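You operate a simulated robot arm through the tools that you are given. There is no shell and no other tool. Be economical: measure what you need, move in short steps, check, and stop when the job is done.

You run a simulated robot arm. Do the job below in one go: nothing can be reset, and whatever is moved stays where it is left.

## Task
Close the blue packing drawer. Take the green jar on the front of the packing bench and put it away on the low shelf under the press. Take the blue tin on the front of the packing bench and put it away on the low shelf under the press. Press the more button two times. Do these in any order. Set down upright: green jar.

It is judged by the outcome, as a careful person would: the job done as asked, and still so three seconds after it is handed in. It fails if anything else is knocked over, pushed out of place, dropped, spilled or broken.

## Robot
A 7-joint arm with a vacuum gripper, on a carriage that runs on a rail from [-240.3, 0.2] to [7.7, 0] (x, y) and turns from -188 to 145 degrees about z. Base frame: it is fixed where the carriage stands at the start and does not move with it; the origin is on the floor, on the carriage's upright axis, x ahead of it, y to its left, z up. Lengths are in cm, angles in degrees, forces in N, time in s.
With the tool pointing down near the work surface it reaches from about 34 to 74 cm from the robot's upright axis, wherever it stands. Its first joint turns from -166.0 to 166.0 degrees. Places, roughly: blue packing drawer [50, -40, 70]; blue tin [50, -50, 100]; green jar [50, -50, 100]; low shelf under the press [-60, -60, 30]; more button [0, -70, 90]. Payload 1.06 kg.
Tool frame: the origin (TCP) lies in the middle of the cups' lips, and z points out of the cups. The gripper has 1 cup of 2.4 cm across, covering 2.4 by 2.4 cm (tool x, y); the bellows give 0.8 cm. With the vacuum on, a cup seals on a smooth face that it is pressed against (1 to 4 N); it does not hold porous or soft things. The pull reaches 23 N.
Orientation is told as [roll, pitch, yaw] about the base's x, y, z axes, in that order, counted from this pose: with the cups facing straight down, the tool's x points along the base's -x, its y along +y and its z along -z.

## Interface
- The arm moves only by the tool servo_tool. Its argument "plan" is a list of rows, each an object of numbers (a shift or turn left out is 0, a gripper value left out holds the last): "suction": the vacuum: 1 switches it on, 0 off; "dx", "dy", "dz": the shift along the tool's x, y, z in units of 400 mm (1.0 is 400 mm); "rx", "ry", "rz": the turn, a rotation vector about the tool's x, y, z in units of 60 degrees (1.0 is 60 degrees). In form: [{"suction": .., "dx": .., "dy": .., "dz": .., "rx": .., "ry": .., "rz": ..}, ...]. A call has 1 to 8 rows; each row is the pose to reach, as a shift and turn from the pose commanded when the call began, along the tool's axes at that moment. A call with a number of a shift or a turn outside -1 to 1 is refused whole. Each row takes 0.2 s and may step no farther than 5 cm and 8.6 degrees from the row before; otherwise, or with a gripper value out of range, the whole call is refused. A pose out of reach is approached as far as the arm can. The call stops where the force on the tool passes 40 N (or 10 N more than at its start, if that is more) or the arm is blocked; 0.2 s more then pass. The pull builds up within a second once a cup has sealed. Time passes only in rows, and 0.2 s behind the last, so rows that repeat a pose give it time. It gives the time, the measured TCP pose, the force on the tool (base axes) and the pull of the vacuum at its end, in the units of the frame above (readings bear some noise), with the torque about the TCP (base axes, N m) and any sound that the robot's microphone picked up.
- Cameras (640 x 400 px; columns grow to the right, rows downward): "scene" is now at [-2.91, 7.75, 158.51]; the picture's right is [-0.92, -0.40, 0.00], its down [-0.29, 0.65, -0.70] and it looks along [0.28, -0.64, -0.71] (base axes); focal length 274 px, centre (320, 200). "wrist" rides on the gripper at [7.8, 1.9, -9.6] in the tool frame; the picture's right is [-0.24, 0.97, 0.00], its down [-0.71, -0.17, -0.68] and it looks along [-0.67, -0.16, 0.73] (tool axes); focal length 243 px, centre (320, 200). There is no depth. A picture from a camera that has moved, and an enlarged one, comes with that camera's place and axes in the base frame and with its lens.
- camera(camera): a new picture of that camera. It takes no simulated time.
- lift_body(by): slides the trunk up (or, below 0, down) by that many cm; the arm and the scene camera ride with it, the base frame stays. It gives what a move gives, with no picture.
- drive_base(legs): drives the robot by 1 to 6 legs, each [ahead, left, turn to the left] in cm, cm and degrees, along the robot's own axes; the way and the turn of a leg run together, so that a leg with both is an arc; at most 150 cm and 180 degrees a leg. The arm and the cameras ride along, it lands a little off, and it stops where it bumps. It keeps to its track: a leg is cut to what the track allows. It gives what a move gives.
- turn_head(pan, tilt): turns the head with the scene camera to pan (to the left, within 155 degrees either way) and tilt (down, from -29 to 69), counted from straight ahead of the robot. It gives what a move gives.
- enlarge(camera, box): a new picture of the part [left, top, right, bottom] of that camera's present view, enlarged. It takes no simulated time.
- finish_job(): hands the job in; it is judged then, once.

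Work in short steps. Places have to be worked out from the pictures, the camera data and where the tool is seen: move nearer, look again, correct. Check each grasp and each placing, and mend what went wrong. You have 165 turns and 112 pictures in all, those below and enlarged ones among them. Switch the vacuum off and draw the arm clear of the work before you hand the job in, unless the task says otherwise; then end with one line.

The tools are called after "Call:" as name(argument=value, ...) on one line, values as JSON. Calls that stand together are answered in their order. servo_tool: Moves the arm, as the interface text tells. Its arguments: {"type":"object","properties":{"plan":{"type":"array"}},"required":["plan"]} The other tools are called the same way: lift_body (by) slides the trunk up or down; drive_base (legs) drives the base; turn_head (pan, tilt) turns the head that bears the scene camera; camera (camera) takes a picture; enlarge (camera, box) takes an enlarged picture of a part of a camera's view; finish_job () hands the job in.

At the start:

```text
clock: 0.0
position: [-2.49, -38.56, 124.36]
orientation: [0.0, 0.0, 0.0]
wrist_force: [-0.3, 0.1, -0.5]
moment: [0.02, 0.02, 0.02]
pull: 0.0
trunk travel left (down, up): [-52.5, 6.5]
robot x, y, heading: [0.05, 0.17, -0.1]
head pan, tilt: [-66.4, 45.4]
```

scene: 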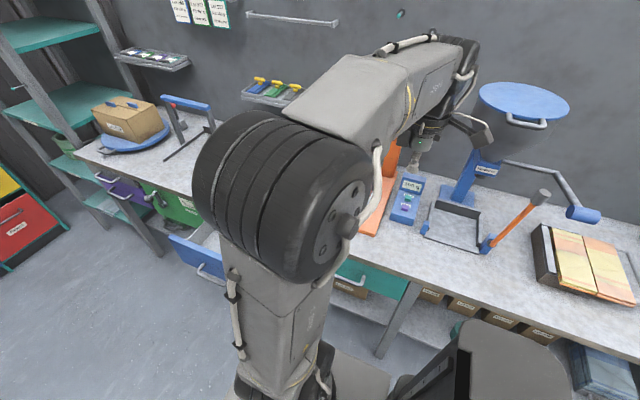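
wrist: 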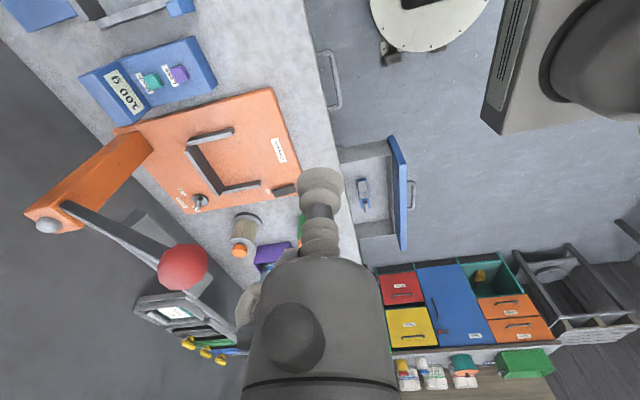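

The arm blocks much of the scene view, so I start by enlarging the button box and the front of the bench.

Call:
enlarge(camera="wrist", box=[60, 20, 380, 280])

Call:
enlarge(camera="scene", box=[340, 80, 640, 360])

```text
1.54 times, centred on (220, 150) of wrist
camera zoom: at [-10.3, -36.58, 133.74], right [0.24, 0.97, 0.0], down [0.71, -0.17, 0.68], along [0.67, -0.16, -0.73], focal length 373 px, centre (474, 277)
```

zoom: 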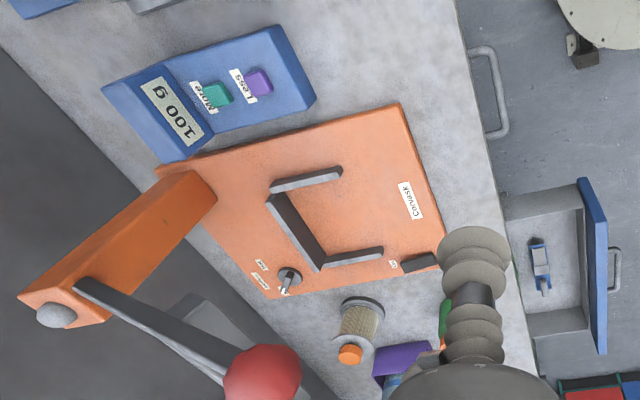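

```text
1.43 times, centred on (490, 220) of scene
camera zoom: at [-2.91, 7.75, 158.51], right [-0.92, -0.4, 0.0], down [-0.29, 0.65, -0.7], along [0.28, -0.64, -0.71], focal length 392 px, centre (77, 171)
```

zoom: 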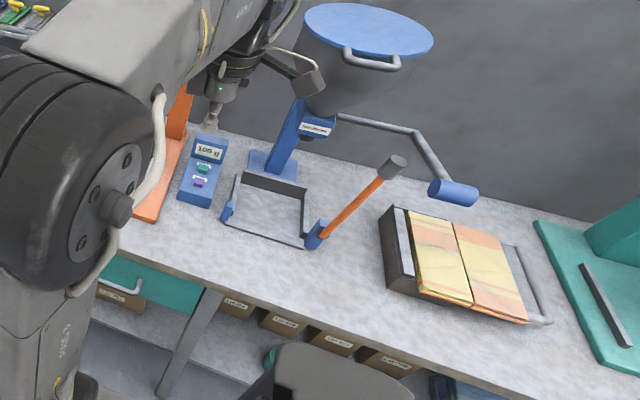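

The arm hides the packing bench front. I turn the head to look past it, first left and then right.

Call:
turn_head(pan=-35, tilt=45)

Call:
camera(camera="scene")

Call:
turn_head(pan=-125, tilt=50)

Call:
camera(camera="scene")

```text
clock: 1.0
position: [-2.46, -38.56, 124.14]
orientation: [0.0, -0.1, 0.0]
wrist_force: [0.7, -0.7, 0.2]
moment: [-0.01, -0.01, 0.01]
pull: 0.0
trunk travel left (down, up): [-52.5, 6.5]
robot x, y, heading: [-0.27, 0.07, -0.0]
head pan, tilt: [-35.0, 45.0]
```

```text
107 pictures are left
camera scene: at [0.5, 10.5, 158.57], right [-0.57, -0.82, 0.0], down [-0.58, 0.41, -0.71], along [0.58, -0.41, -0.71], focal length 274 px, centre (320, 200)
```

scene: 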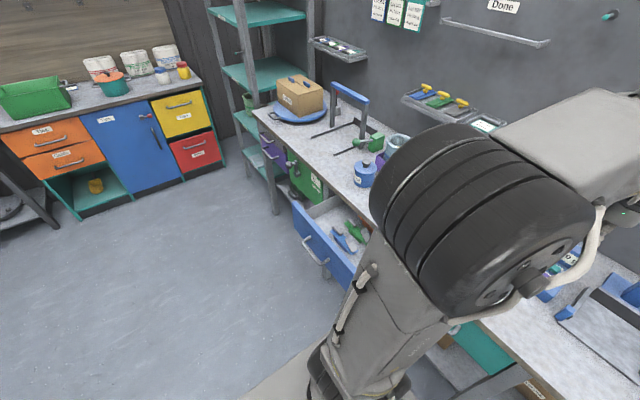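

```text
clock: 2.6
position: [-2.52, -38.46, 124.28]
orientation: [0.0, 0.0, 0.1]
wrist_force: [0.1, 0.1, 1.1]
moment: [0.03, -0.01, 0.01]
pull: 0.1
trunk travel left (down, up): [-52.5, 6.5]
robot x, y, heading: [-0.26, 0.12, 0.0]
head pan, tilt: [-125.0, 50.0]
```

```text
106 pictures are left
camera scene: at [-10.57, 8.86, 157.88], right [-0.82, 0.57, 0.0], down [0.44, 0.63, -0.64], along [-0.37, -0.53, -0.77], focal length 274 px, centre (320, 200)
```

scene: 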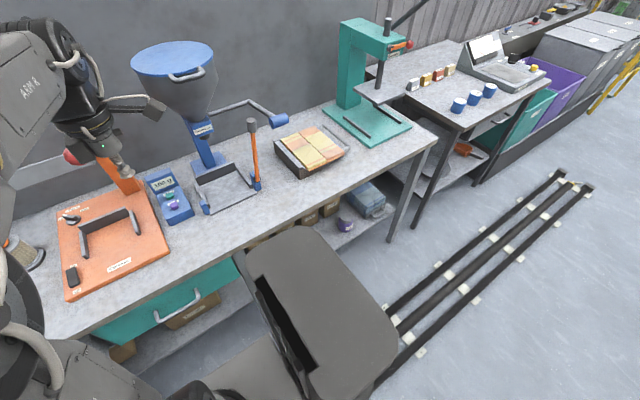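

The press is the teal unit at the right end, with the low shelf below it. I turn back to the packing side and enlarge the bench front to identify the jar and tin.

Call:
turn_head(pan=-40, tilt=40)

Call:
enlarge(camera="scene", box=[220, 90, 420, 290])

```text
clock: 4.2
position: [-2.48, -38.66, 124.32]
orientation: [0.0, 0.0, -0.1]
wrist_force: [-0.8, 0.5, 0.7]
moment: [0.0, -0.01, 0.05]
pull: 0.1
trunk travel left (down, up): [-52.5, 6.5]
robot x, y, heading: [-0.4, -0.17, -0.2]
head pan, tilt: [-40.0, 40.0]
```

```text
2.00 times, centred on (320, 190) of scene
camera zoom: at [0.35, 9.7, 159.3], right [-0.64, -0.77, 0.0], down [-0.49, 0.41, -0.77], along [0.59, -0.49, -0.64], focal length 548 px, centre (320, 220)
```

zoom: 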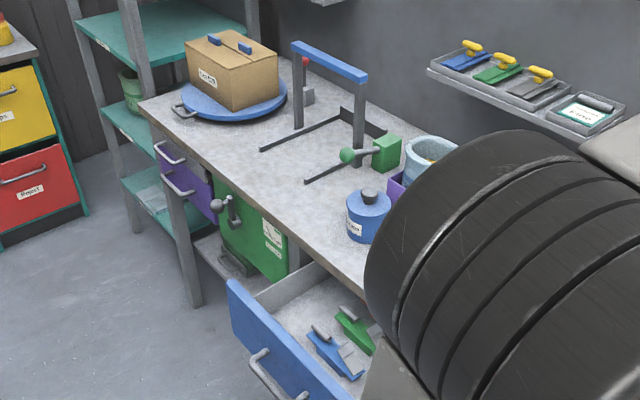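

The blue tin, with a knob on its lid, is at about (57,-49). The jar is hidden by the arm, so I drive to the rail end and move the tool a little toward +x to see the bench front with the wrist camera.

Call:
drive_base(legs=[[7.5, 0, 0]])

Call:
servo_tool(plan=[{"dx": -0.1}, {"dx": -0.2}, {"dx": -0.3}, {"dx": -0.3}])

Call:
camera(camera="wrist")

Call:
camera(camera="scene")

```text
clock: 5.2
position: [5.16, -38.55, 124.19]
orientation: [0.0, 0.0, 0.0]
wrist_force: [-0.1, 0.2, 0.0]
moment: [0.01, 0.0, -0.03]
pull: 0.0
trunk travel left (down, up): [-52.5, 6.5]
robot x, y, heading: [7.35, -0.05, 0.3]
head pan, tilt: [-40.0, 40.0]
```

```text
clock: 6.2
position: [16.94, -38.65, 124.15]
orientation: [0.0, 0.0, 0.0]
wrist_force: [0.4, -0.4, 0.1]
moment: [0.01, 0.0, 0.01]
pull: 0.1
trunk travel left (down, up): [-52.5, 6.5]
robot x, y, heading: [7.39, 0.33, -0.1]
head pan, tilt: [-40.0, 40.0]
```

```text
104 pictures are left
camera wrist: at [9.11, -36.57, 133.55], right [0.24, 0.97, 0.0], down [0.71, -0.17, 0.68], along [0.67, -0.16, -0.73], focal length 243 px, centre (320, 200)
```

wrist: 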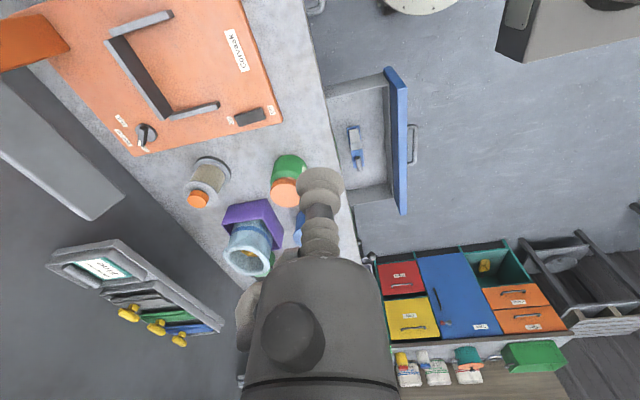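

```text
103 pictures are left
camera scene: at [7.78, 9.7, 159.3], right [-0.64, -0.77, 0.0], down [-0.49, 0.41, -0.77], along [0.59, -0.49, -0.64], focal length 274 px, centre (320, 200)
```

scene: 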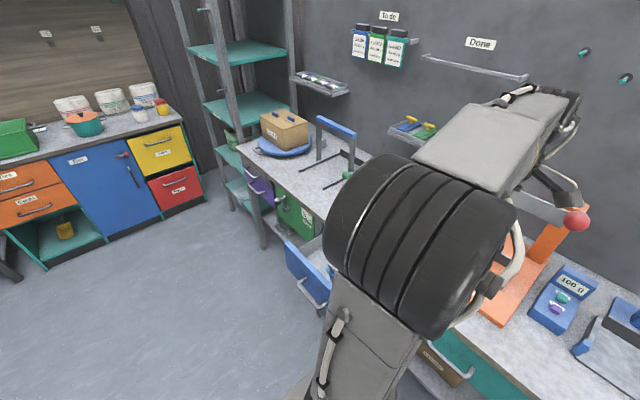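

A green item with an orange part sits just left of the cup; I enlarge it.

Call:
enlarge(camera="wrist", box=[180, 120, 360, 290])

```text
2.35 times, centred on (270, 205) of wrist
camera zoom: at [9.11, -36.57, 133.55], right [0.24, 0.97, 0.0], down [0.71, -0.17, 0.68], along [0.67, -0.16, -0.73], focal length 571 px, centre (438, 188)
```

zoom: 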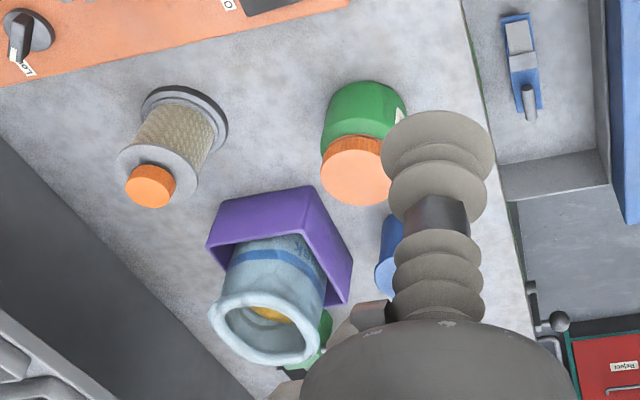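

The jar is green with a flat orange lid at about (38.5,-50.5), top near z 97. I move above it at a safe height.

Call:
servo_tool(plan=[{"dx": -0.09, "dy": -0.05, "dz": 0.0}, {"dx": -0.18, "dy": -0.1, "dz": 0.0}, {"dx": -0.27, "dy": -0.15, "dz": 0.03}, {"dx": -0.36, "dy": -0.2, "dz": 0.08}, {"dx": -0.45, "dy": -0.25, "dz": 0.13}, {"dx": -0.54, "dy": -0.3, "dz": 0.18}, {"dx": -0.54, "dy": -0.3, "dz": 0.18}])

Call:
camera(camera="wrist")

Call:
camera(camera="scene")

```text
clock: 7.8
position: [38.41, -50.77, 117.02]
orientation: [0.0, 0.0, 0.0]
wrist_force: [0.0, -0.6, -0.8]
moment: [0.02, -0.01, -0.01]
pull: 0.1
trunk travel left (down, up): [-52.5, 6.5]
robot x, y, heading: [7.67, -0.16, -0.1]
head pan, tilt: [-40.0, 40.0]
```

```text
101 pictures are left
camera wrist: at [30.65, -48.69, 126.48], right [0.23, 0.97, 0.0], down [0.71, -0.17, 0.68], along [0.67, -0.16, -0.73], focal length 243 px, centre (320, 200)
```

wrist: 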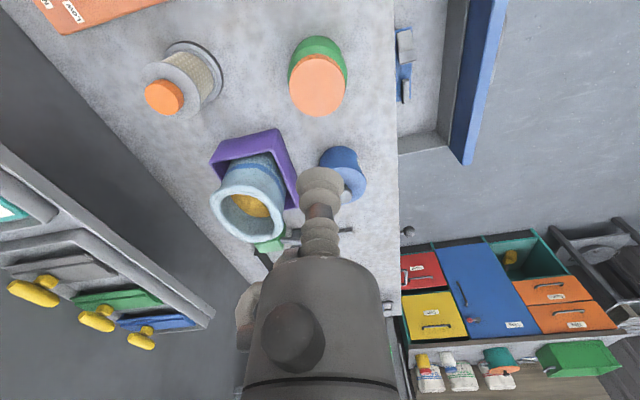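

```text
100 pictures are left
camera scene: at [7.78, 9.67, 159.3], right [-0.64, -0.77, 0.0], down [-0.49, 0.41, -0.77], along [0.59, -0.49, -0.64], focal length 274 px, centre (320, 200)
```

scene: 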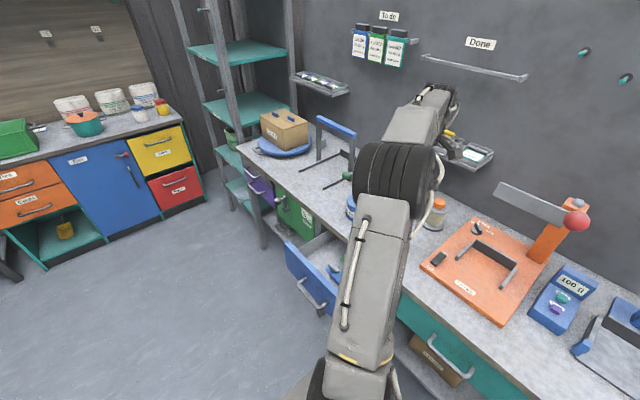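

Triangulating from the two views puts the lid at about (40.5,-51.4,95). I centre over it, descend to 3 cm above and check.

Call:
servo_tool(plan=[{"dx": -0.0525, "dy": -0.0175, "dz": 0.1}, {"dx": -0.0525, "dy": -0.0175, "dz": 0.2}, {"dx": -0.0525, "dy": -0.0175, "dz": 0.3}, {"dx": -0.0525, "dy": -0.0175, "dz": 0.4}, {"dx": -0.0525, "dy": -0.0175, "dz": 0.47}, {"dx": -0.0525, "dy": -0.0175, "dz": 0.47}])

Call:
camera(camera="wrist")

Call:
enlarge(camera="scene", box=[260, 120, 460, 300])

```text
clock: 9.2
position: [40.67, -51.26, 98.43]
orientation: [0.0, 0.0, 0.0]
wrist_force: [-0.6, -0.2, -0.1]
moment: [0.02, 0.02, 0.01]
pull: 0.0
trunk travel left (down, up): [-52.5, 6.5]
robot x, y, heading: [7.1, -0.17, 0.4]
head pan, tilt: [-40.0, 40.0]
```

```text
99 pictures are left
camera wrist: at [32.77, -49.38, 107.99], right [0.23, 0.97, 0.0], down [0.71, -0.17, 0.68], along [0.67, -0.16, -0.73], focal length 243 px, centre (320, 200)
```

wrist: 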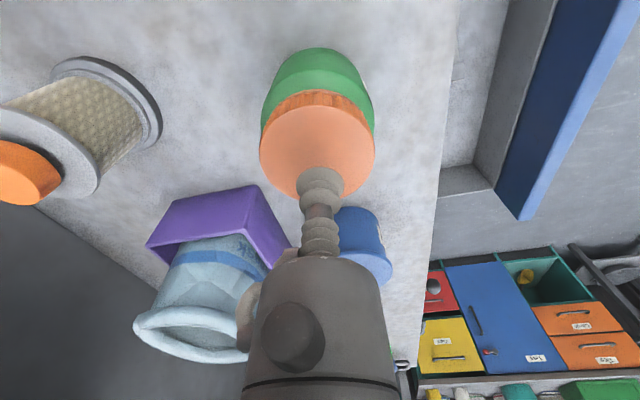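

```text
2.22 times, centred on (360, 210) of scene
camera zoom: at [7.77, 9.69, 159.3], right [-0.64, -0.77, 0.0], down [-0.49, 0.41, -0.77], along [0.59, -0.49, -0.64], focal length 609 px, centre (231, 178)
```

zoom: 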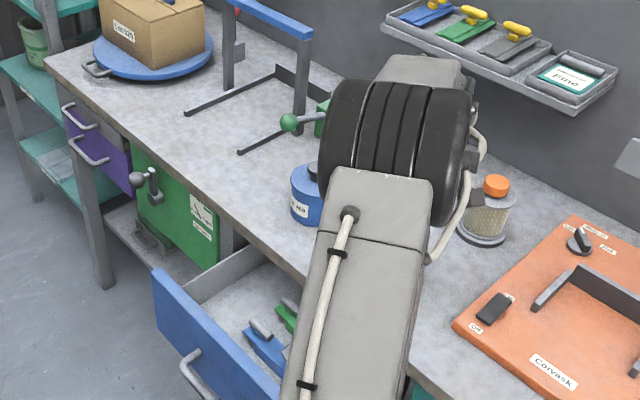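

Centred within a few millimetres. Vacuum on, and I descend in small steps watching force.

Call:
servo_tool(plan=[{"suction": 1, "dz": 0.04}, {"dz": 0.065}, {"dz": 0.08}, {"dz": 0.09}, {"dz": 0.09}])

```text
clock: 10.4
position: [40.78, -51.2, 95.08]
orientation: [-0.3, -0.1, 0.0]
wrist_force: [3.0, -4.0, 35.0]
moment: [0.05, 0.05, 0.02]
pull: 23.0
trunk travel left (down, up): [-52.5, 6.5]
robot x, y, heading: [7.14, 0.17, 0.2]
head pan, tilt: [-40.0, 40.0]
```

Sealed with full pull but pressing hard, so I lift gently.

Call:
servo_tool(plan=[{"dz": -0.015}, {"dz": -0.03}, {"dz": -0.08}, {"dz": -0.16}, {"dz": -0.25}, {"dz": -0.25}])

Call:
camera(camera="wrist")

```text
clock: 11.8
position: [40.88, -51.05, 104.78]
orientation: [0.0, 0.0, -0.1]
wrist_force: [-1.4, -0.3, -0.7]
moment: [0.01, 0.02, 0.02]
pull: 22.8
trunk travel left (down, up): [-52.5, 6.5]
robot x, y, heading: [7.24, -0.15, -0.0]
head pan, tilt: [-40.0, 40.0]
```

```text
97 pictures are left
camera wrist: at [32.95, -49.15, 114.26], right [0.23, 0.97, 0.0], down [0.71, -0.17, 0.68], along [0.67, -0.16, -0.73], focal length 243 px, centre (320, 200)
```

wrist: 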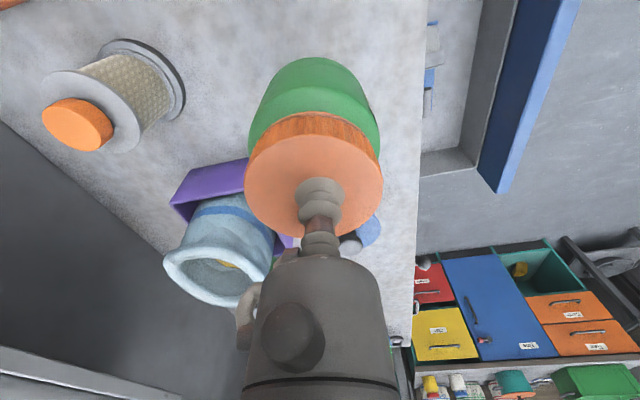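

Jar is held. I raise it clear and draw it back toward the robot before driving toward the press end.

Call:
servo_tool(plan=[{"dz": -0.1}, {"dz": -0.2}, {"dz": -0.3}, {"dz": -0.35, "dx": 0.08, "dy": 0.06}, {"dz": -0.35, "dx": 0.16, "dy": 0.12}, {"dz": -0.35, "dx": 0.24, "dy": 0.18}, {"dz": -0.35, "dx": 0.32, "dy": 0.24}, {"dz": -0.35, "dx": 0.4, "dy": 0.3}])

Call:
turn_head(pan=-90, tilt=55)

```text
clock: 13.6
position: [24.77, -39.2, 118.51]
orientation: [0.0, 0.0, 0.1]
wrist_force: [0.9, -0.1, -1.2]
moment: [-0.02, 0.01, 0.02]
pull: 23.3
trunk travel left (down, up): [-52.5, 6.5]
robot x, y, heading: [7.39, -0.21, -0.2]
head pan, tilt: [-40.0, 40.0]
```

```text
clock: 14.8
position: [24.75, -39.19, 118.48]
orientation: [0.1, 0.0, 0.0]
wrist_force: [0.2, 0.0, -1.5]
moment: [0.0, 0.02, 0.01]
pull: 22.9
trunk travel left (down, up): [-52.5, 6.5]
robot x, y, heading: [7.77, 0.46, -0.1]
head pan, tilt: [-90.0, 55.0]
```

Path at y≈-39, z≈109+ is clear of the bench equipment. I drive back along the rail toward the press.

Call:
drive_base(legs=[[-75, 0, 0]])

Call:
camera(camera="scene")

Call:
camera(camera="wrist")

```text
clock: 18.9
position: [-49.82, -39.02, 118.37]
orientation: [0.1, 0.0, 0.2]
wrist_force: [-0.8, -0.2, -1.4]
moment: [0.02, -0.02, 0.02]
pull: 23.1
trunk travel left (down, up): [-52.5, 6.5]
robot x, y, heading: [-67.59, 0.33, 0.0]
head pan, tilt: [-90.0, 55.0]
```

```text
96 pictures are left
camera scene: at [-73.58, 8.0, 157.23], right [-1.0, 0.0, 0.0], down [0.0, 0.82, -0.57], along [0.0, -0.57, -0.82], focal length 274 px, centre (320, 200)
```

scene: 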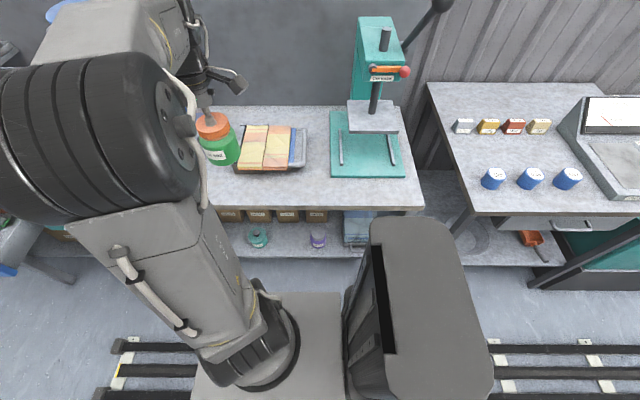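

```text
95 pictures are left
camera wrist: at [-57.74, -37.12, 127.97], right [0.23, 0.97, 0.0], down [0.71, -0.17, 0.69], along [0.67, -0.16, -0.73], focal length 243 px, centre (320, 200)
```

wrist: 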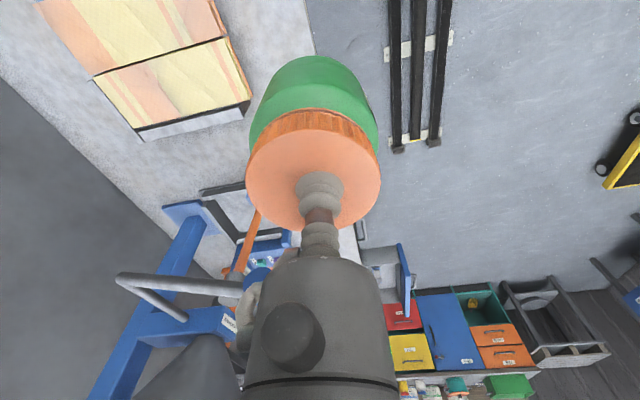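

Shelf spans under the bench, with free room between the teal item (x≈-43) and the purple one (x≈-73). To get under the bench I first swing the arm to the free floor side in front of it, then lower the trunk.

Call:
servo_tool(plan=[{"dx": -0.1, "dy": 0.052, "rz": -0.1}, {"dx": -0.195, "dy": 0.115, "rz": -0.2}, {"dx": -0.283, "dy": 0.188, "rz": -0.3}, {"dx": -0.36, "dy": 0.268, "rz": -0.4}, {"dx": -0.43, "dy": 0.355, "rz": -0.5}, {"dx": -0.493, "dy": 0.45, "rz": -0.6}, {"dx": -0.493, "dy": 0.45, "rz": -0.6}])

Call:
camera(camera="scene")

```text
clock: 20.5
position: [-30.23, -20.98, 118.48]
orientation: [0.0, -0.1, 36.2]
wrist_force: [0.8, -0.6, -0.8]
moment: [-0.03, 0.0, -0.01]
pull: 22.3
trunk travel left (down, up): [-52.5, 6.5]
robot x, y, heading: [-67.03, 0.08, 0.3]
head pan, tilt: [-90.0, 55.0]
```

```text
94 pictures are left
camera scene: at [-73.55, 8.03, 157.23], right [-1.0, 0.0, 0.0], down [0.0, 0.82, -0.57], along [0.0, -0.57, -0.82], focal length 274 px, centre (320, 200)
```

scene: 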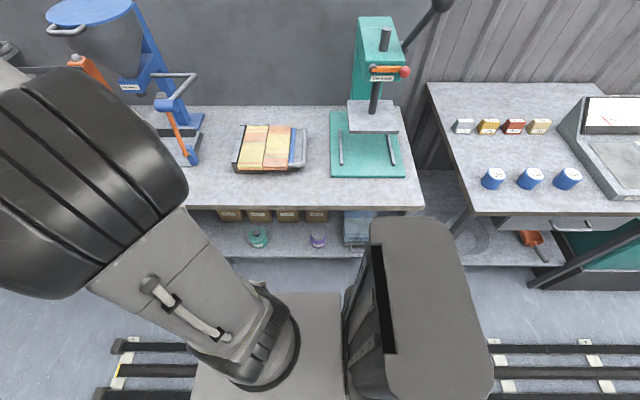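

The arm now hangs over free floor. I lower the trunk fully and look at the shelf from the lower viewpoint.

Call:
lift_body(by=-50)

Call:
turn_head(pan=-80, tilt=40)

Call:
camera(camera="scene")

Call:
camera(camera="wrist")

```text
refused: -50 is not a number from -40 to 40
```

```text
clock: 21.2
position: [-30.26, -21.01, 118.44]
orientation: [-0.1, 0.0, 36.2]
wrist_force: [-0.9, 0.6, -0.5]
moment: [0.01, 0.01, 0.02]
pull: 23.0
trunk travel left (down, up): [-52.5, 6.5]
robot x, y, heading: [-67.54, 0.15, 0.1]
head pan, tilt: [-80.0, 40.0]
```

```text
93 pictures are left
camera scene: at [-72.08, 6.84, 159.29], right [-0.98, -0.18, 0.0], down [-0.11, 0.63, -0.77], along [0.14, -0.75, -0.64], focal length 274 px, centre (320, 200)
```

scene: 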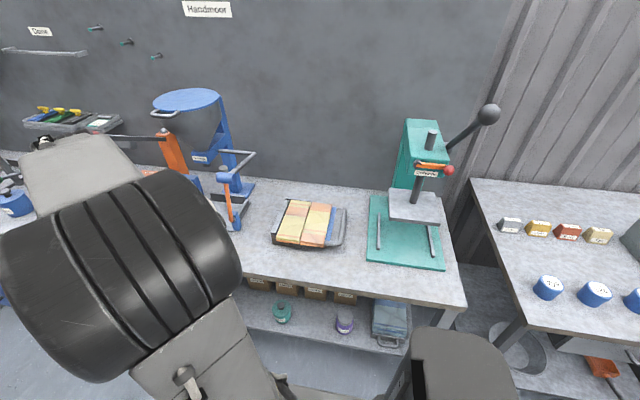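

```text
92 pictures are left
camera wrist: at [-37.7, -24.08, 127.91], right [-0.38, 0.92, 0.0], down [0.67, 0.28, 0.68], along [0.63, 0.26, -0.73], focal length 243 px, centre (320, 200)
```

wrist: 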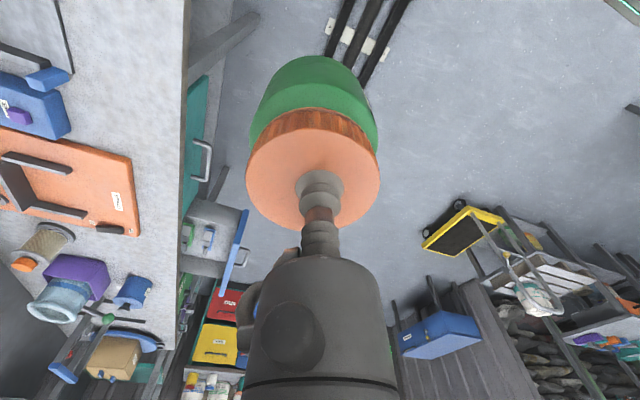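

The lift is limited to 40 cm per call, so I lower it in two steps and look again.

Call:
lift_body(by=-40)

Call:
lift_body(by=-11)

Call:
camera(camera="scene")

```text
clock: 25.1
position: [-30.19, -21.11, 78.48]
orientation: [0.0, -0.1, 36.2]
wrist_force: [-0.5, 0.0, -0.8]
moment: [-0.04, 0.0, 0.04]
pull: 22.9
trunk travel left (down, up): [-12.5, 46.5]
robot x, y, heading: [-67.36, -0.04, 0.2]
head pan, tilt: [-80.0, 40.0]
```

```text
clock: 26.5
position: [-30.21, -21.19, 67.51]
orientation: [-0.1, 0.0, 36.2]
wrist_force: [-0.3, 0.0, -0.8]
moment: [-0.06, 0.02, 0.0]
pull: 23.0
trunk travel left (down, up): [-1.5, 57.5]
robot x, y, heading: [-67.35, -0.04, 0.1]
head pan, tilt: [-80.0, 40.0]
```

```text
91 pictures are left
camera scene: at [-72.08, 6.84, 108.3], right [-0.98, -0.18, 0.0], down [-0.11, 0.63, -0.77], along [0.14, -0.75, -0.64], focal length 274 px, centre (320, 200)
```

scene: 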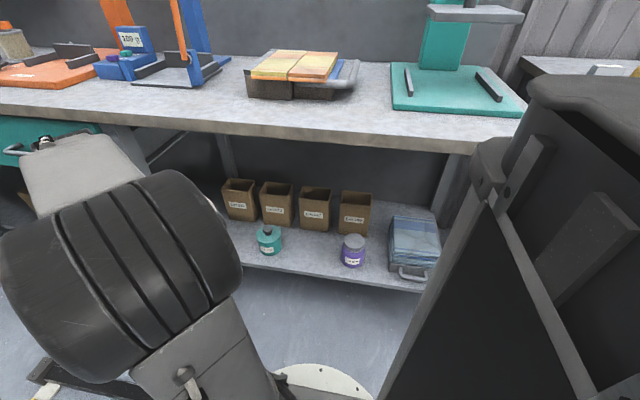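

Shelf surface is about z 35, front edge y≈-43, boxes from y≈-61, and the free gap runs x≈-68 to -48. I lower the jar to just above shelf height while still in front of the bench and look at the arm's shape.

Call:
servo_tool(plan=[{"dz": 0.1}, {"dz": 0.2}, {"dz": 0.3}, {"dz": 0.4}, {"dz": 0.45}, {"dz": 0.45}])

Call:
turn_head(pan=-50, tilt=45)

Call:
camera(camera="scene")

Call:
camera(camera="wrist")

```text
clock: 27.9
position: [-30.19, -21.2, 49.52]
orientation: [0.0, 0.1, 36.1]
wrist_force: [0.7, -0.7, -0.9]
moment: [0.0, -0.01, 0.0]
pull: 23.2
trunk travel left (down, up): [-1.5, 57.5]
robot x, y, heading: [-67.73, 0.47, 0.4]
head pan, tilt: [-80.0, 40.0]
```

```text
clock: 28.8
position: [-30.18, -21.14, 49.53]
orientation: [0.0, 0.0, 36.2]
wrist_force: [0.0, 0.5, -1.2]
moment: [0.01, 0.04, 0.03]
pull: 23.1
trunk travel left (down, up): [-1.5, 57.5]
robot x, y, heading: [-67.37, -0.05, 0.3]
head pan, tilt: [-50.0, 45.0]
```

```text
90 pictures are left
camera scene: at [-68.34, 9.0, 107.57], right [-0.76, -0.65, 0.0], down [-0.46, 0.54, -0.71], along [0.46, -0.54, -0.71], focal length 274 px, centre (320, 200)
```

scene: 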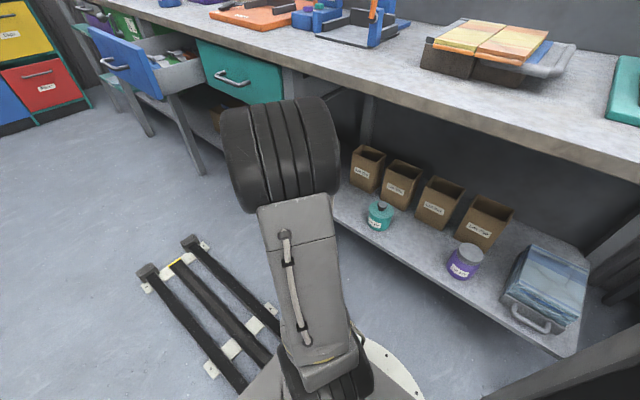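

```text
89 pictures are left
camera wrist: at [-37.6, -24.19, 59.02], right [-0.38, 0.92, 0.0], down [0.67, 0.28, 0.68], along [0.63, 0.26, -0.73], focal length 243 px, centre (320, 200)
```

wrist: 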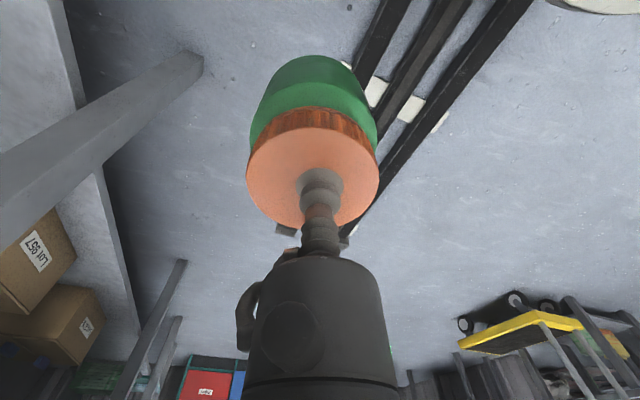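

Elbow drum is too high for a short reach under the bench; a long reach at about -45° keeps it low. I drive back so the gap lies diagonally ahead at ~70 cm.

Call:
drive_base(legs=[[-40, 0, 0]])

Call:
servo_tool(plan=[{"dx": -0.12}, {"dx": -0.24}, {"dx": -0.36}, {"dx": -0.48}, {"dx": -0.58}, {"dx": -0.58}])

Call:
camera(camera="scene")

```text
clock: 31.4
position: [-70.91, -21.09, 49.5]
orientation: [0.0, 0.0, 36.3]
wrist_force: [0.2, -0.6, -0.9]
moment: [0.0, -0.01, 0.0]
pull: 22.8
trunk travel left (down, up): [-1.5, 57.5]
robot x, y, heading: [-108.2, -0.01, 0.2]
head pan, tilt: [-50.0, 45.0]
```

```text
clock: 32.8
position: [-52.18, -7.51, 49.74]
orientation: [0.0, 0.1, 36.1]
wrist_force: [-0.6, 0.6, 0.0]
moment: [-0.01, -0.01, 0.02]
pull: 22.9
trunk travel left (down, up): [-1.5, 57.5]
robot x, y, heading: [-107.89, 0.41, 0.2]
head pan, tilt: [-50.0, 45.0]
```

```text
88 pictures are left
camera scene: at [-108.94, 9.04, 107.57], right [-0.76, -0.65, 0.0], down [-0.46, 0.54, -0.71], along [0.46, -0.54, -0.71], focal length 274 px, centre (320, 200)
```

scene: 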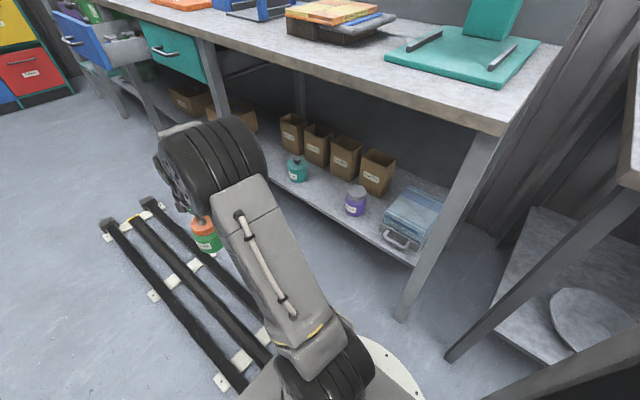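

The tool frame was yawed so the move went diagonally, harmlessly; this also gives a clear view. From here I move almost straight in -y toward the gap, stopping in front of the shelf edge.

Call:
servo_tool(plan=[{"dx": 0.085, "dy": -0.085, "dz": -0.02, "rz": 0.04}, {"dx": 0.17, "dy": -0.17, "dz": -0.05, "rz": 0.08}, {"dx": 0.255, "dy": -0.255, "dz": -0.05, "rz": 0.12}, {"dx": 0.341, "dy": -0.34, "dz": -0.05, "rz": 0.16}, {"dx": 0.426, "dy": -0.425, "dz": -0.05, "rz": 0.2}, {"dx": 0.511, "dy": -0.51, "dz": -0.05, "rz": 0.2}, {"dx": 0.511, "dy": -0.51, "dz": -0.05, "rz": 0.2}])

Call:
camera(camera="scene")

Call:
camera(camera="wrist")

```text
clock: 34.4
position: [-56.58, -36.16, 51.83]
orientation: [0.1, 0.0, 24.2]
wrist_force: [0.2, -0.8, -1.0]
moment: [0.02, 0.0, -0.04]
pull: 22.6
trunk travel left (down, up): [-1.5, 57.5]
robot x, y, heading: [-107.99, -0.27, 0.1]
head pan, tilt: [-50.0, 45.0]
```

```text
87 pictures are left
camera scene: at [-108.94, 9.04, 107.57], right [-0.76, -0.65, 0.0], down [-0.46, 0.54, -0.71], along [0.46, -0.54, -0.71], focal length 274 px, centre (320, 200)
```

scene: 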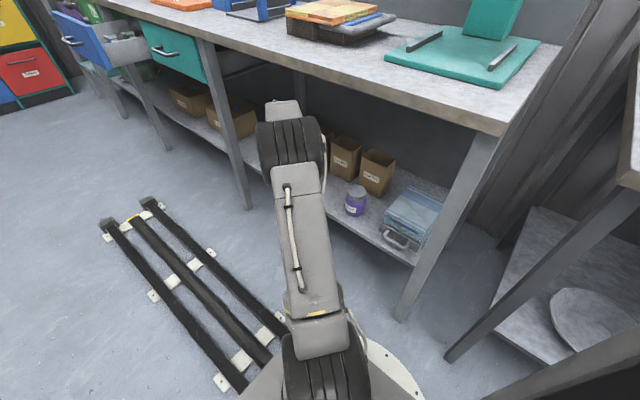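

```text
86 pictures are left
camera wrist: at [-64.53, -37.47, 61.22], right [-0.18, 0.98, 0.0], down [0.72, 0.13, 0.68], along [0.67, 0.13, -0.73], focal length 243 px, centre (320, 200)
```

wrist: 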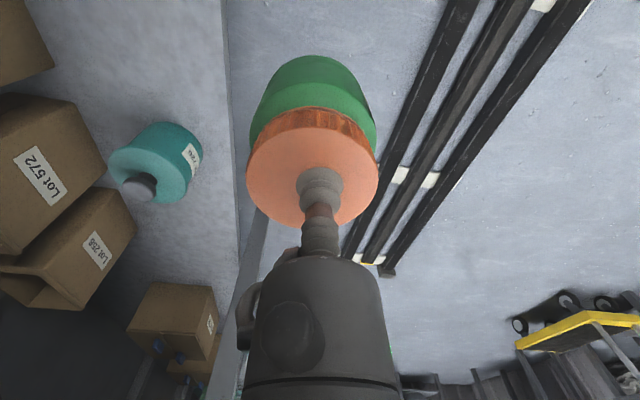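

Wrist block top is about z 75, well under the bench underside (~84). I nudge the base toward +x to keep within reach, then go in over the shelf between the teal tin and the purple jar.

Call:
drive_base(legs=[[6, 0, 0]])

```text
clock: 35.3
position: [-50.5, -35.9, 51.75]
orientation: [0.1, 0.0, 24.2]
wrist_force: [-0.6, -0.5, -1.2]
moment: [-0.02, 0.0, 0.0]
pull: 22.7
trunk travel left (down, up): [-1.5, 57.5]
robot x, y, heading: [-101.99, -0.06, 0.3]
head pan, tilt: [-50.0, 45.0]
```

Call:
servo_tool(plan=[{"dx": 0.073, "dy": -0.01}, {"dx": 0.146, "dy": -0.02}, {"dx": 0.194, "dy": -0.127}, {"dx": 0.242, "dy": -0.233}, {"dx": 0.289, "dy": -0.339}, {"dx": 0.289, "dy": -0.339}])

Call:
camera(camera="scene")

Call:
camera(camera="wrist")

```text
clock: 36.7
position: [-55.81, -53.15, 51.91]
orientation: [0.1, 0.1, 24.3]
wrist_force: [-0.4, 0.1, -1.9]
moment: [-0.02, -0.01, 0.0]
pull: 22.9
trunk travel left (down, up): [-1.5, 57.5]
robot x, y, heading: [-101.91, 0.33, 0.2]
head pan, tilt: [-50.0, 45.0]
```

```text
85 pictures are left
camera scene: at [-103.02, 9.03, 107.57], right [-0.76, -0.65, 0.0], down [-0.46, 0.54, -0.71], along [0.46, -0.54, -0.71], focal length 274 px, centre (320, 200)
```

scene: 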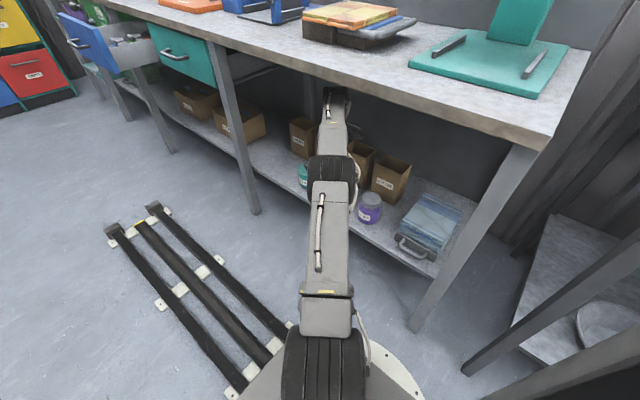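

```text
84 pictures are left
camera wrist: at [-63.63, -54.61, 61.32], right [-0.19, 0.98, 0.0], down [0.72, 0.13, 0.68], along [0.67, 0.13, -0.73], focal length 243 px, centre (320, 200)
```

wrist: 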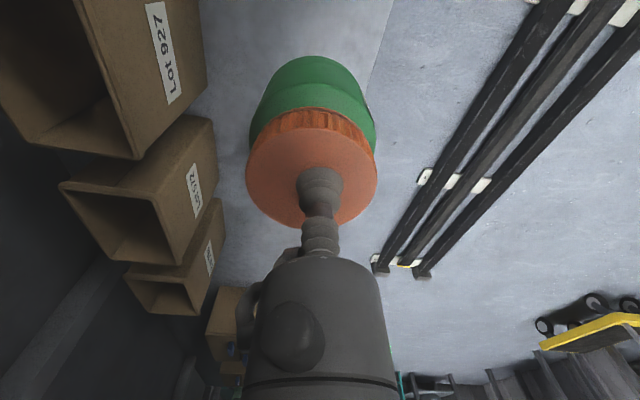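

Two-view triangulation puts the shelf at z≈30, its front edge at y≈-46 and boxes at y≈-65.5. I descend slowly toward the expected contact (TCP ≈ 39).

Call:
servo_tool(plan=[{"dz": 0.08, "dx": 0.012, "dy": -0.027}, {"dz": 0.16, "dx": 0.012, "dy": -0.027}, {"dz": 0.23, "dx": 0.012, "dy": -0.027}, {"dz": 0.27, "dx": 0.012, "dy": -0.027}, {"dz": 0.27, "dx": 0.012, "dy": -0.027}])

Call:
camera(camera="scene")

Call:
camera(camera="wrist")

```text
clock: 37.9
position: [-55.61, -54.23, 40.89]
orientation: [0.0, -0.1, 24.3]
wrist_force: [0.0, 0.1, -0.3]
moment: [-0.01, 0.04, -0.01]
pull: 22.5
trunk travel left (down, up): [-1.5, 57.5]
robot x, y, heading: [-102.22, 0.22, 0.5]
head pan, tilt: [-50.0, 45.0]
```

```text
83 pictures are left
camera scene: at [-103.01, 9.03, 107.57], right [-0.76, -0.65, 0.0], down [-0.46, 0.54, -0.71], along [0.46, -0.54, -0.71], focal length 274 px, centre (320, 200)
```

scene: 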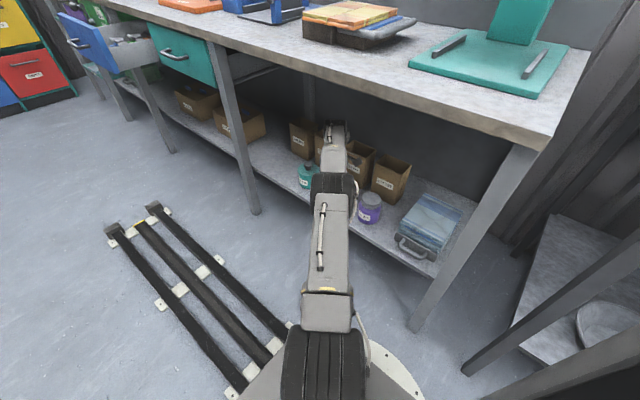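

```text
82 pictures are left
camera wrist: at [-63.52, -55.69, 50.4], right [-0.19, 0.98, 0.0], down [0.72, 0.14, 0.68], along [0.67, 0.13, -0.73], focal length 243 px, centre (320, 200)
```

wrist: 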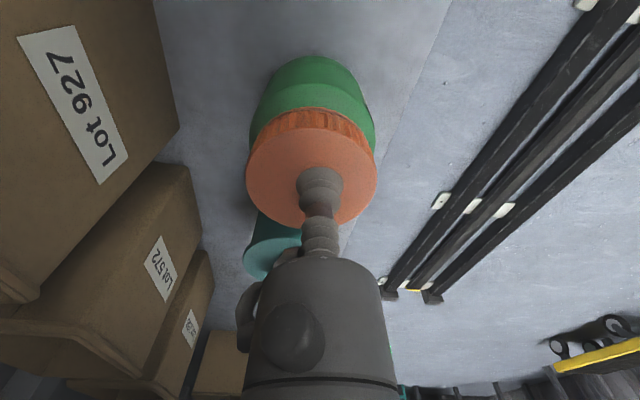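

Clear around. I continue down in small steps until touch.

Call:
servo_tool(plan=[{"dz": 0.012}, {"dz": 0.024}, {"dz": 0.03}, {"dz": 0.03}])

```text
clock: 38.9
position: [-55.57, -54.3, 40.02]
orientation: [-0.2, 0.0, 24.3]
wrist_force: [1.1, -1.6, 14.1]
moment: [0.03, 0.06, 0.06]
pull: 22.9
trunk travel left (down, up): [-1.5, 57.5]
robot x, y, heading: [-102.27, -0.04, 0.4]
head pan, tilt: [-50.0, 45.0]
```

Contact at TCP≈40. I ease off slightly, release the vacuum, wait, then lift straight up.

Call:
servo_tool(plan=[{"suction": 1, "dz": -0.008}, {"suction": 0, "dz": -0.008}, {"dz": -0.008}, {"dz": -0.008}, {"dz": -0.02}, {"dz": -0.05}, {"dz": -0.12}, {"dz": -0.2}])

Call:
camera(camera="wrist")

```text
clock: 40.7
position: [-55.57, -54.13, 47.87]
orientation: [0.1, 0.1, 24.4]
wrist_force: [-1.3, -0.1, 1.4]
moment: [0.04, 0.05, 0.02]
pull: 0.0
trunk travel left (down, up): [-1.5, 57.5]
robot x, y, heading: [-102.07, -0.22, 0.3]
head pan, tilt: [-50.0, 45.0]
```

```text
81 pictures are left
camera wrist: at [-63.46, -55.57, 57.38], right [-0.19, 0.98, 0.0], down [0.72, 0.13, 0.68], along [0.67, 0.13, -0.73], focal length 243 px, centre (320, 200)
```

wrist: 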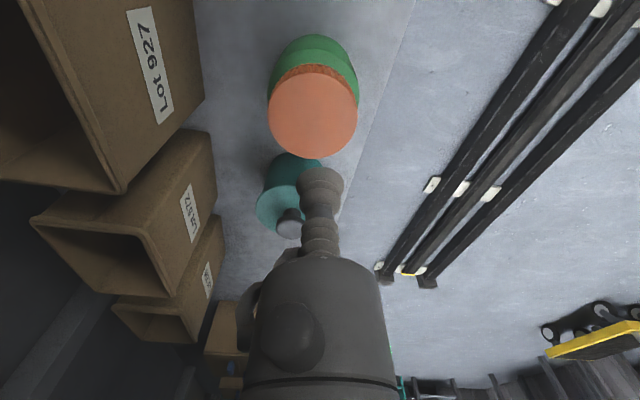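

Jar stands upright on the shelf beside the teal tin. I retract straight out from under the bench.

Call:
servo_tool(plan=[{"dz": -0.1}, {"dz": -0.1, "dx": -0.05, "dy": 0.11}, {"dz": -0.1, "dx": -0.1, "dy": 0.22}, {"dz": -0.1, "dx": -0.15, "dy": 0.33}, {"dz": -0.1, "dx": -0.2, "dy": 0.44}, {"dz": -0.1, "dx": -0.25, "dy": 0.55}, {"dz": -0.1, "dx": -0.3, "dy": 0.66}, {"dz": -0.1, "dx": -0.35, "dy": 0.77}])

Call:
camera(camera="scene")

```text
clock: 42.5
position: [-37.15, -30.69, 55.55]
orientation: [0.1, 0.2, 24.1]
wrist_force: [0.0, -0.8, 0.5]
moment: [0.03, -0.02, -0.01]
pull: 0.0
out of reach, approached as far as the arm can: row 2, 3, 4, 5, 6, 7, 8
trunk travel left (down, up): [-1.5, 57.5]
robot x, y, heading: [-102.01, -0.17, 0.3]
head pan, tilt: [-50.0, 45.0]
```

```text
80 pictures are left
camera scene: at [-103.03, 8.99, 107.57], right [-0.76, -0.65, 0.0], down [-0.46, 0.54, -0.71], along [0.46, -0.54, -0.71], focal length 274 px, centre (320, 200)
```

scene: 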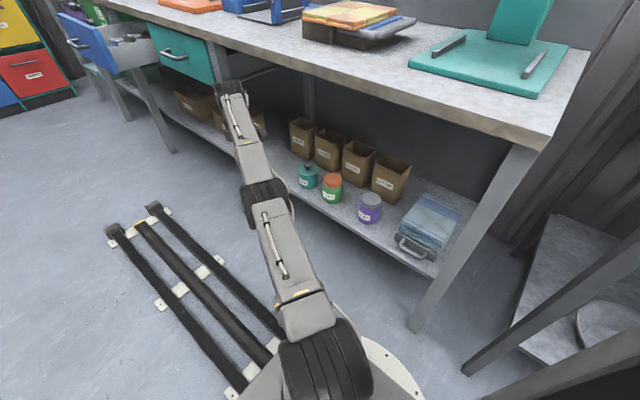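

The shelf items are all undisturbed, but the arm didn't follow the retreat fully. I send a hold row to see where it settles.

Call:
servo_tool(plan=[{"dz": 0.0}, {"dz": 0.0}])

```text
clock: 43.1
position: [-37.05, -30.61, 55.41]
orientation: [0.1, 0.1, 24.3]
wrist_force: [-0.4, 0.2, 0.5]
moment: [0.0, -0.04, 0.0]
pull: 0.1
trunk travel left (down, up): [-1.5, 57.5]
robot x, y, heading: [-102.33, 0.15, 0.4]
head pan, tilt: [-50.0, 45.0]
```

It holds near full stretch. I pull back radially toward the robot.

Call:
servo_tool(plan=[{"dx": 0.08, "dy": 0.09}, {"dx": 0.16, "dy": 0.18}, {"dx": 0.24, "dy": 0.27}, {"dx": 0.32, "dy": 0.36}, {"dx": 0.32, "dy": 0.36}])

Call:
camera(camera="scene")

```text
clock: 44.3
position: [-38.22, -30.82, 58.93]
orientation: [0.0, -0.1, 24.3]
wrist_force: [0.0, 0.6, -0.1]
moment: [0.0, -0.01, 0.04]
pull: 0.0
out of reach, approached as far as the arm can: row 1, 2, 3, 4, 5
trunk travel left (down, up): [-1.5, 57.5]
robot x, y, heading: [-102.05, 0.42, 0.1]
head pan, tilt: [-50.0, 45.0]
```

```text
79 pictures are left
camera scene: at [-103.02, 9.04, 107.57], right [-0.76, -0.65, 0.0], down [-0.46, 0.54, -0.71], along [0.46, -0.54, -0.71], focal length 274 px, centre (320, 200)
```

scene: 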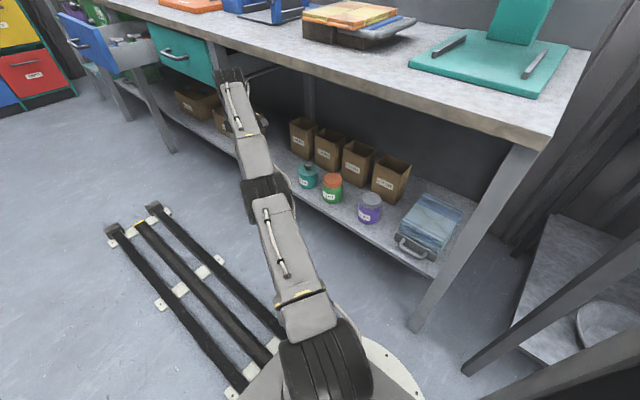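

The arm is at its straight-elbow singularity. I try a move mixing downward and inward to break out of it; the space below and beside is free.

Call:
servo_tool(plan=[{"dz": 0.08}, {"dz": 0.16}, {"dz": 0.16, "dx": 0.05, "dy": 0.05}, {"dz": 0.16, "dx": 0.1, "dy": 0.1}])

```text
clock: 45.3
position: [-37.51, -32.05, 53.77]
orientation: [0.0, 0.1, 24.3]
wrist_force: [0.2, -0.2, 0.3]
moment: [-0.02, 0.0, 0.04]
pull: 0.0
out of reach, approached as far as the arm can: row 1, 2, 3, 4
trunk travel left (down, up): [-1.5, 57.5]
robot x, y, heading: [-101.97, 0.27, 0.5]
head pan, tilt: [-50.0, 45.0]
```

Comparing views, the elbow has dropped past straight to its limit, which is why inward moves fail. I first sweep out to the free floor side at constant radius.

Call:
servo_tool(plan=[{"dx": -0.08, "dy": 0.07}, {"dx": -0.155, "dy": 0.15}, {"dx": -0.225, "dy": 0.23}, {"dx": -0.29, "dy": 0.31}, {"dx": -0.353, "dy": 0.389}, {"dx": -0.353, "dy": 0.389}])

```text
clock: 46.7
position: [-30.4, -12.06, 54.05]
orientation: [0.1, 0.1, 24.3]
wrist_force: [0.8, -0.1, 0.3]
moment: [-0.03, -0.03, 0.0]
pull: 0.0
out of reach, approached as far as the arm can: row 2, 3, 4, 5, 6
trunk travel left (down, up): [-1.5, 57.5]
robot x, y, heading: [-102.26, 0.4, 0.4]
head pan, tilt: [-50.0, 45.0]
```

Call:
servo_tool(plan=[{"dx": -0.1, "dy": -0.07}, {"dx": -0.187, "dy": -0.125}, {"dx": -0.187, "dy": -0.125}])

Call:
camera(camera="scene")

```text
clock: 47.5
position: [-30.06, -12.07, 53.39]
orientation: [0.0, 0.0, 24.3]
wrist_force: [-0.3, 0.1, -0.8]
moment: [0.01, -0.01, -0.01]
pull: 0.0
out of reach, approached as far as the arm can: row 1, 2, 3
trunk travel left (down, up): [-1.5, 57.5]
robot x, y, heading: [-102.04, 0.54, -0.1]
head pan, tilt: [-50.0, 45.0]
```

```text
78 pictures are left
camera scene: at [-103.02, 9.04, 107.57], right [-0.76, -0.65, 0.0], down [-0.46, 0.54, -0.71], along [0.46, -0.54, -0.71], focal length 274 px, centre (320, 200)
```

scene: 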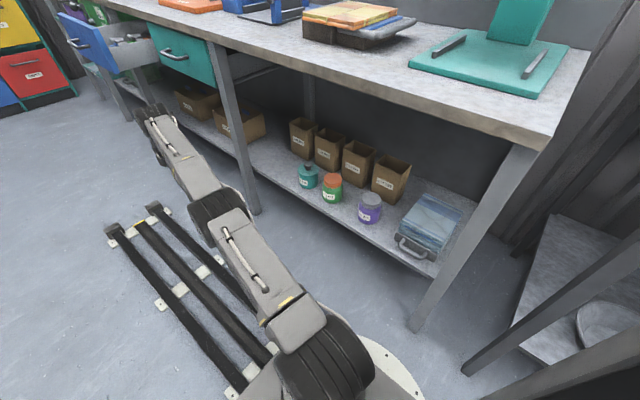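

The arm is exactly straight. I command a motion equal to folding only the elbow: TCP down and slightly in, with the tool tilting inward by 15°.

Call:
servo_tool(plan=[{"dx": 0.01, "dy": 0.006, "dz": 0.067, "rx": -0.069, "ry": 0.104}, {"dx": 0.039, "dy": 0.026, "dz": 0.1375, "rx": -0.139, "ry": 0.208}, {"dx": 0.039, "dy": 0.026, "dz": 0.1375, "rx": -0.139, "ry": 0.208}])

```text
clock: 48.3
position: [-34.48, -11.65, 48.11]
orientation: [8.5, 12.6, 25.1]
wrist_force: [0.3, -0.3, -0.4]
moment: [-0.01, -0.03, -0.02]
pull: 0.1
out of reach, approached as far as the arm can: row 1, 2, 3
trunk travel left (down, up): [-1.5, 57.5]
robot x, y, heading: [-102.24, -0.01, 0.4]
head pan, tilt: [-50.0, 45.0]
```

It tilted as asked and came in by 4 cm. I now try moving inward horizontally with this orientation.

Call:
servo_tool(plan=[{"dx": 0.08, "dy": 0.053, "dz": 0.026}, {"dx": 0.161, "dy": 0.106, "dz": 0.0525}, {"dx": 0.161, "dy": 0.106, "dz": 0.0525}])

Call:
camera(camera="scene")

```text
clock: 49.1
position: [-34.56, -11.52, 48.28]
orientation: [8.6, 12.5, 25.3]
wrist_force: [0.2, 0.7, -0.2]
moment: [-0.02, 0.02, -0.04]
pull: 0.0
out of reach, approached as far as the arm can: row 1, 2, 3
trunk travel left (down, up): [-1.5, 57.5]
robot x, y, heading: [-102.0, 0.19, 0.2]
head pan, tilt: [-50.0, 45.0]
```

```text
77 pictures are left
camera scene: at [-103.02, 9.04, 107.57], right [-0.76, -0.65, 0.0], down [-0.46, 0.54, -0.71], along [0.46, -0.54, -0.71], focal length 274 px, centre (320, 200)
```

scene: 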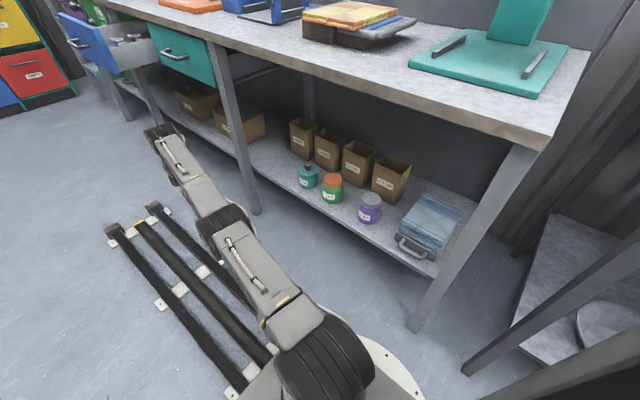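

Folding that way is refused, so I test folding the elbow the other way: tool tilting back outward while the TCP rises.

Call:
servo_tool(plan=[{"dx": 0.003, "dy": 0.002, "dz": -0.067, "rx": 0.069, "ry": -0.104}, {"dx": 0.007, "dy": 0.0045, "dz": -0.135, "rx": 0.139, "ry": -0.208}, {"dx": 0.007, "dy": 0.0045, "dz": -0.2, "rx": 0.208, "ry": -0.312}, {"dx": 0.007, "dy": 0.0045, "dz": -0.26, "rx": 0.277, "ry": -0.416}, {"dx": 0.007, "dy": 0.0045, "dz": -0.26, "rx": 0.277, "ry": -0.416}])

Call:
camera(camera="scene")

```text
clock: 50.3
position: [-26.64, -13.29, 60.3]
orientation: [-8.4, -12.4, 25.3]
wrist_force: [-0.2, 0.1, 0.7]
moment: [0.03, -0.01, -0.02]
pull: 0.0
out of reach, approached as far as the arm can: row 1, 2, 3, 4, 5
trunk travel left (down, up): [-1.5, 57.5]
robot x, y, heading: [-102.07, -0.25, 0.1]
head pan, tilt: [-50.0, 45.0]
```

```text
76 pictures are left
camera scene: at [-103.02, 9.04, 107.57], right [-0.76, -0.65, 0.0], down [-0.46, 0.54, -0.71], along [0.46, -0.54, -0.71], focal length 274 px, centre (320, 200)
```

scene: 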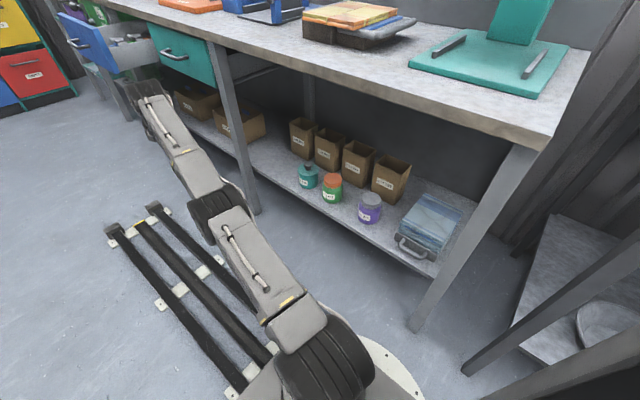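

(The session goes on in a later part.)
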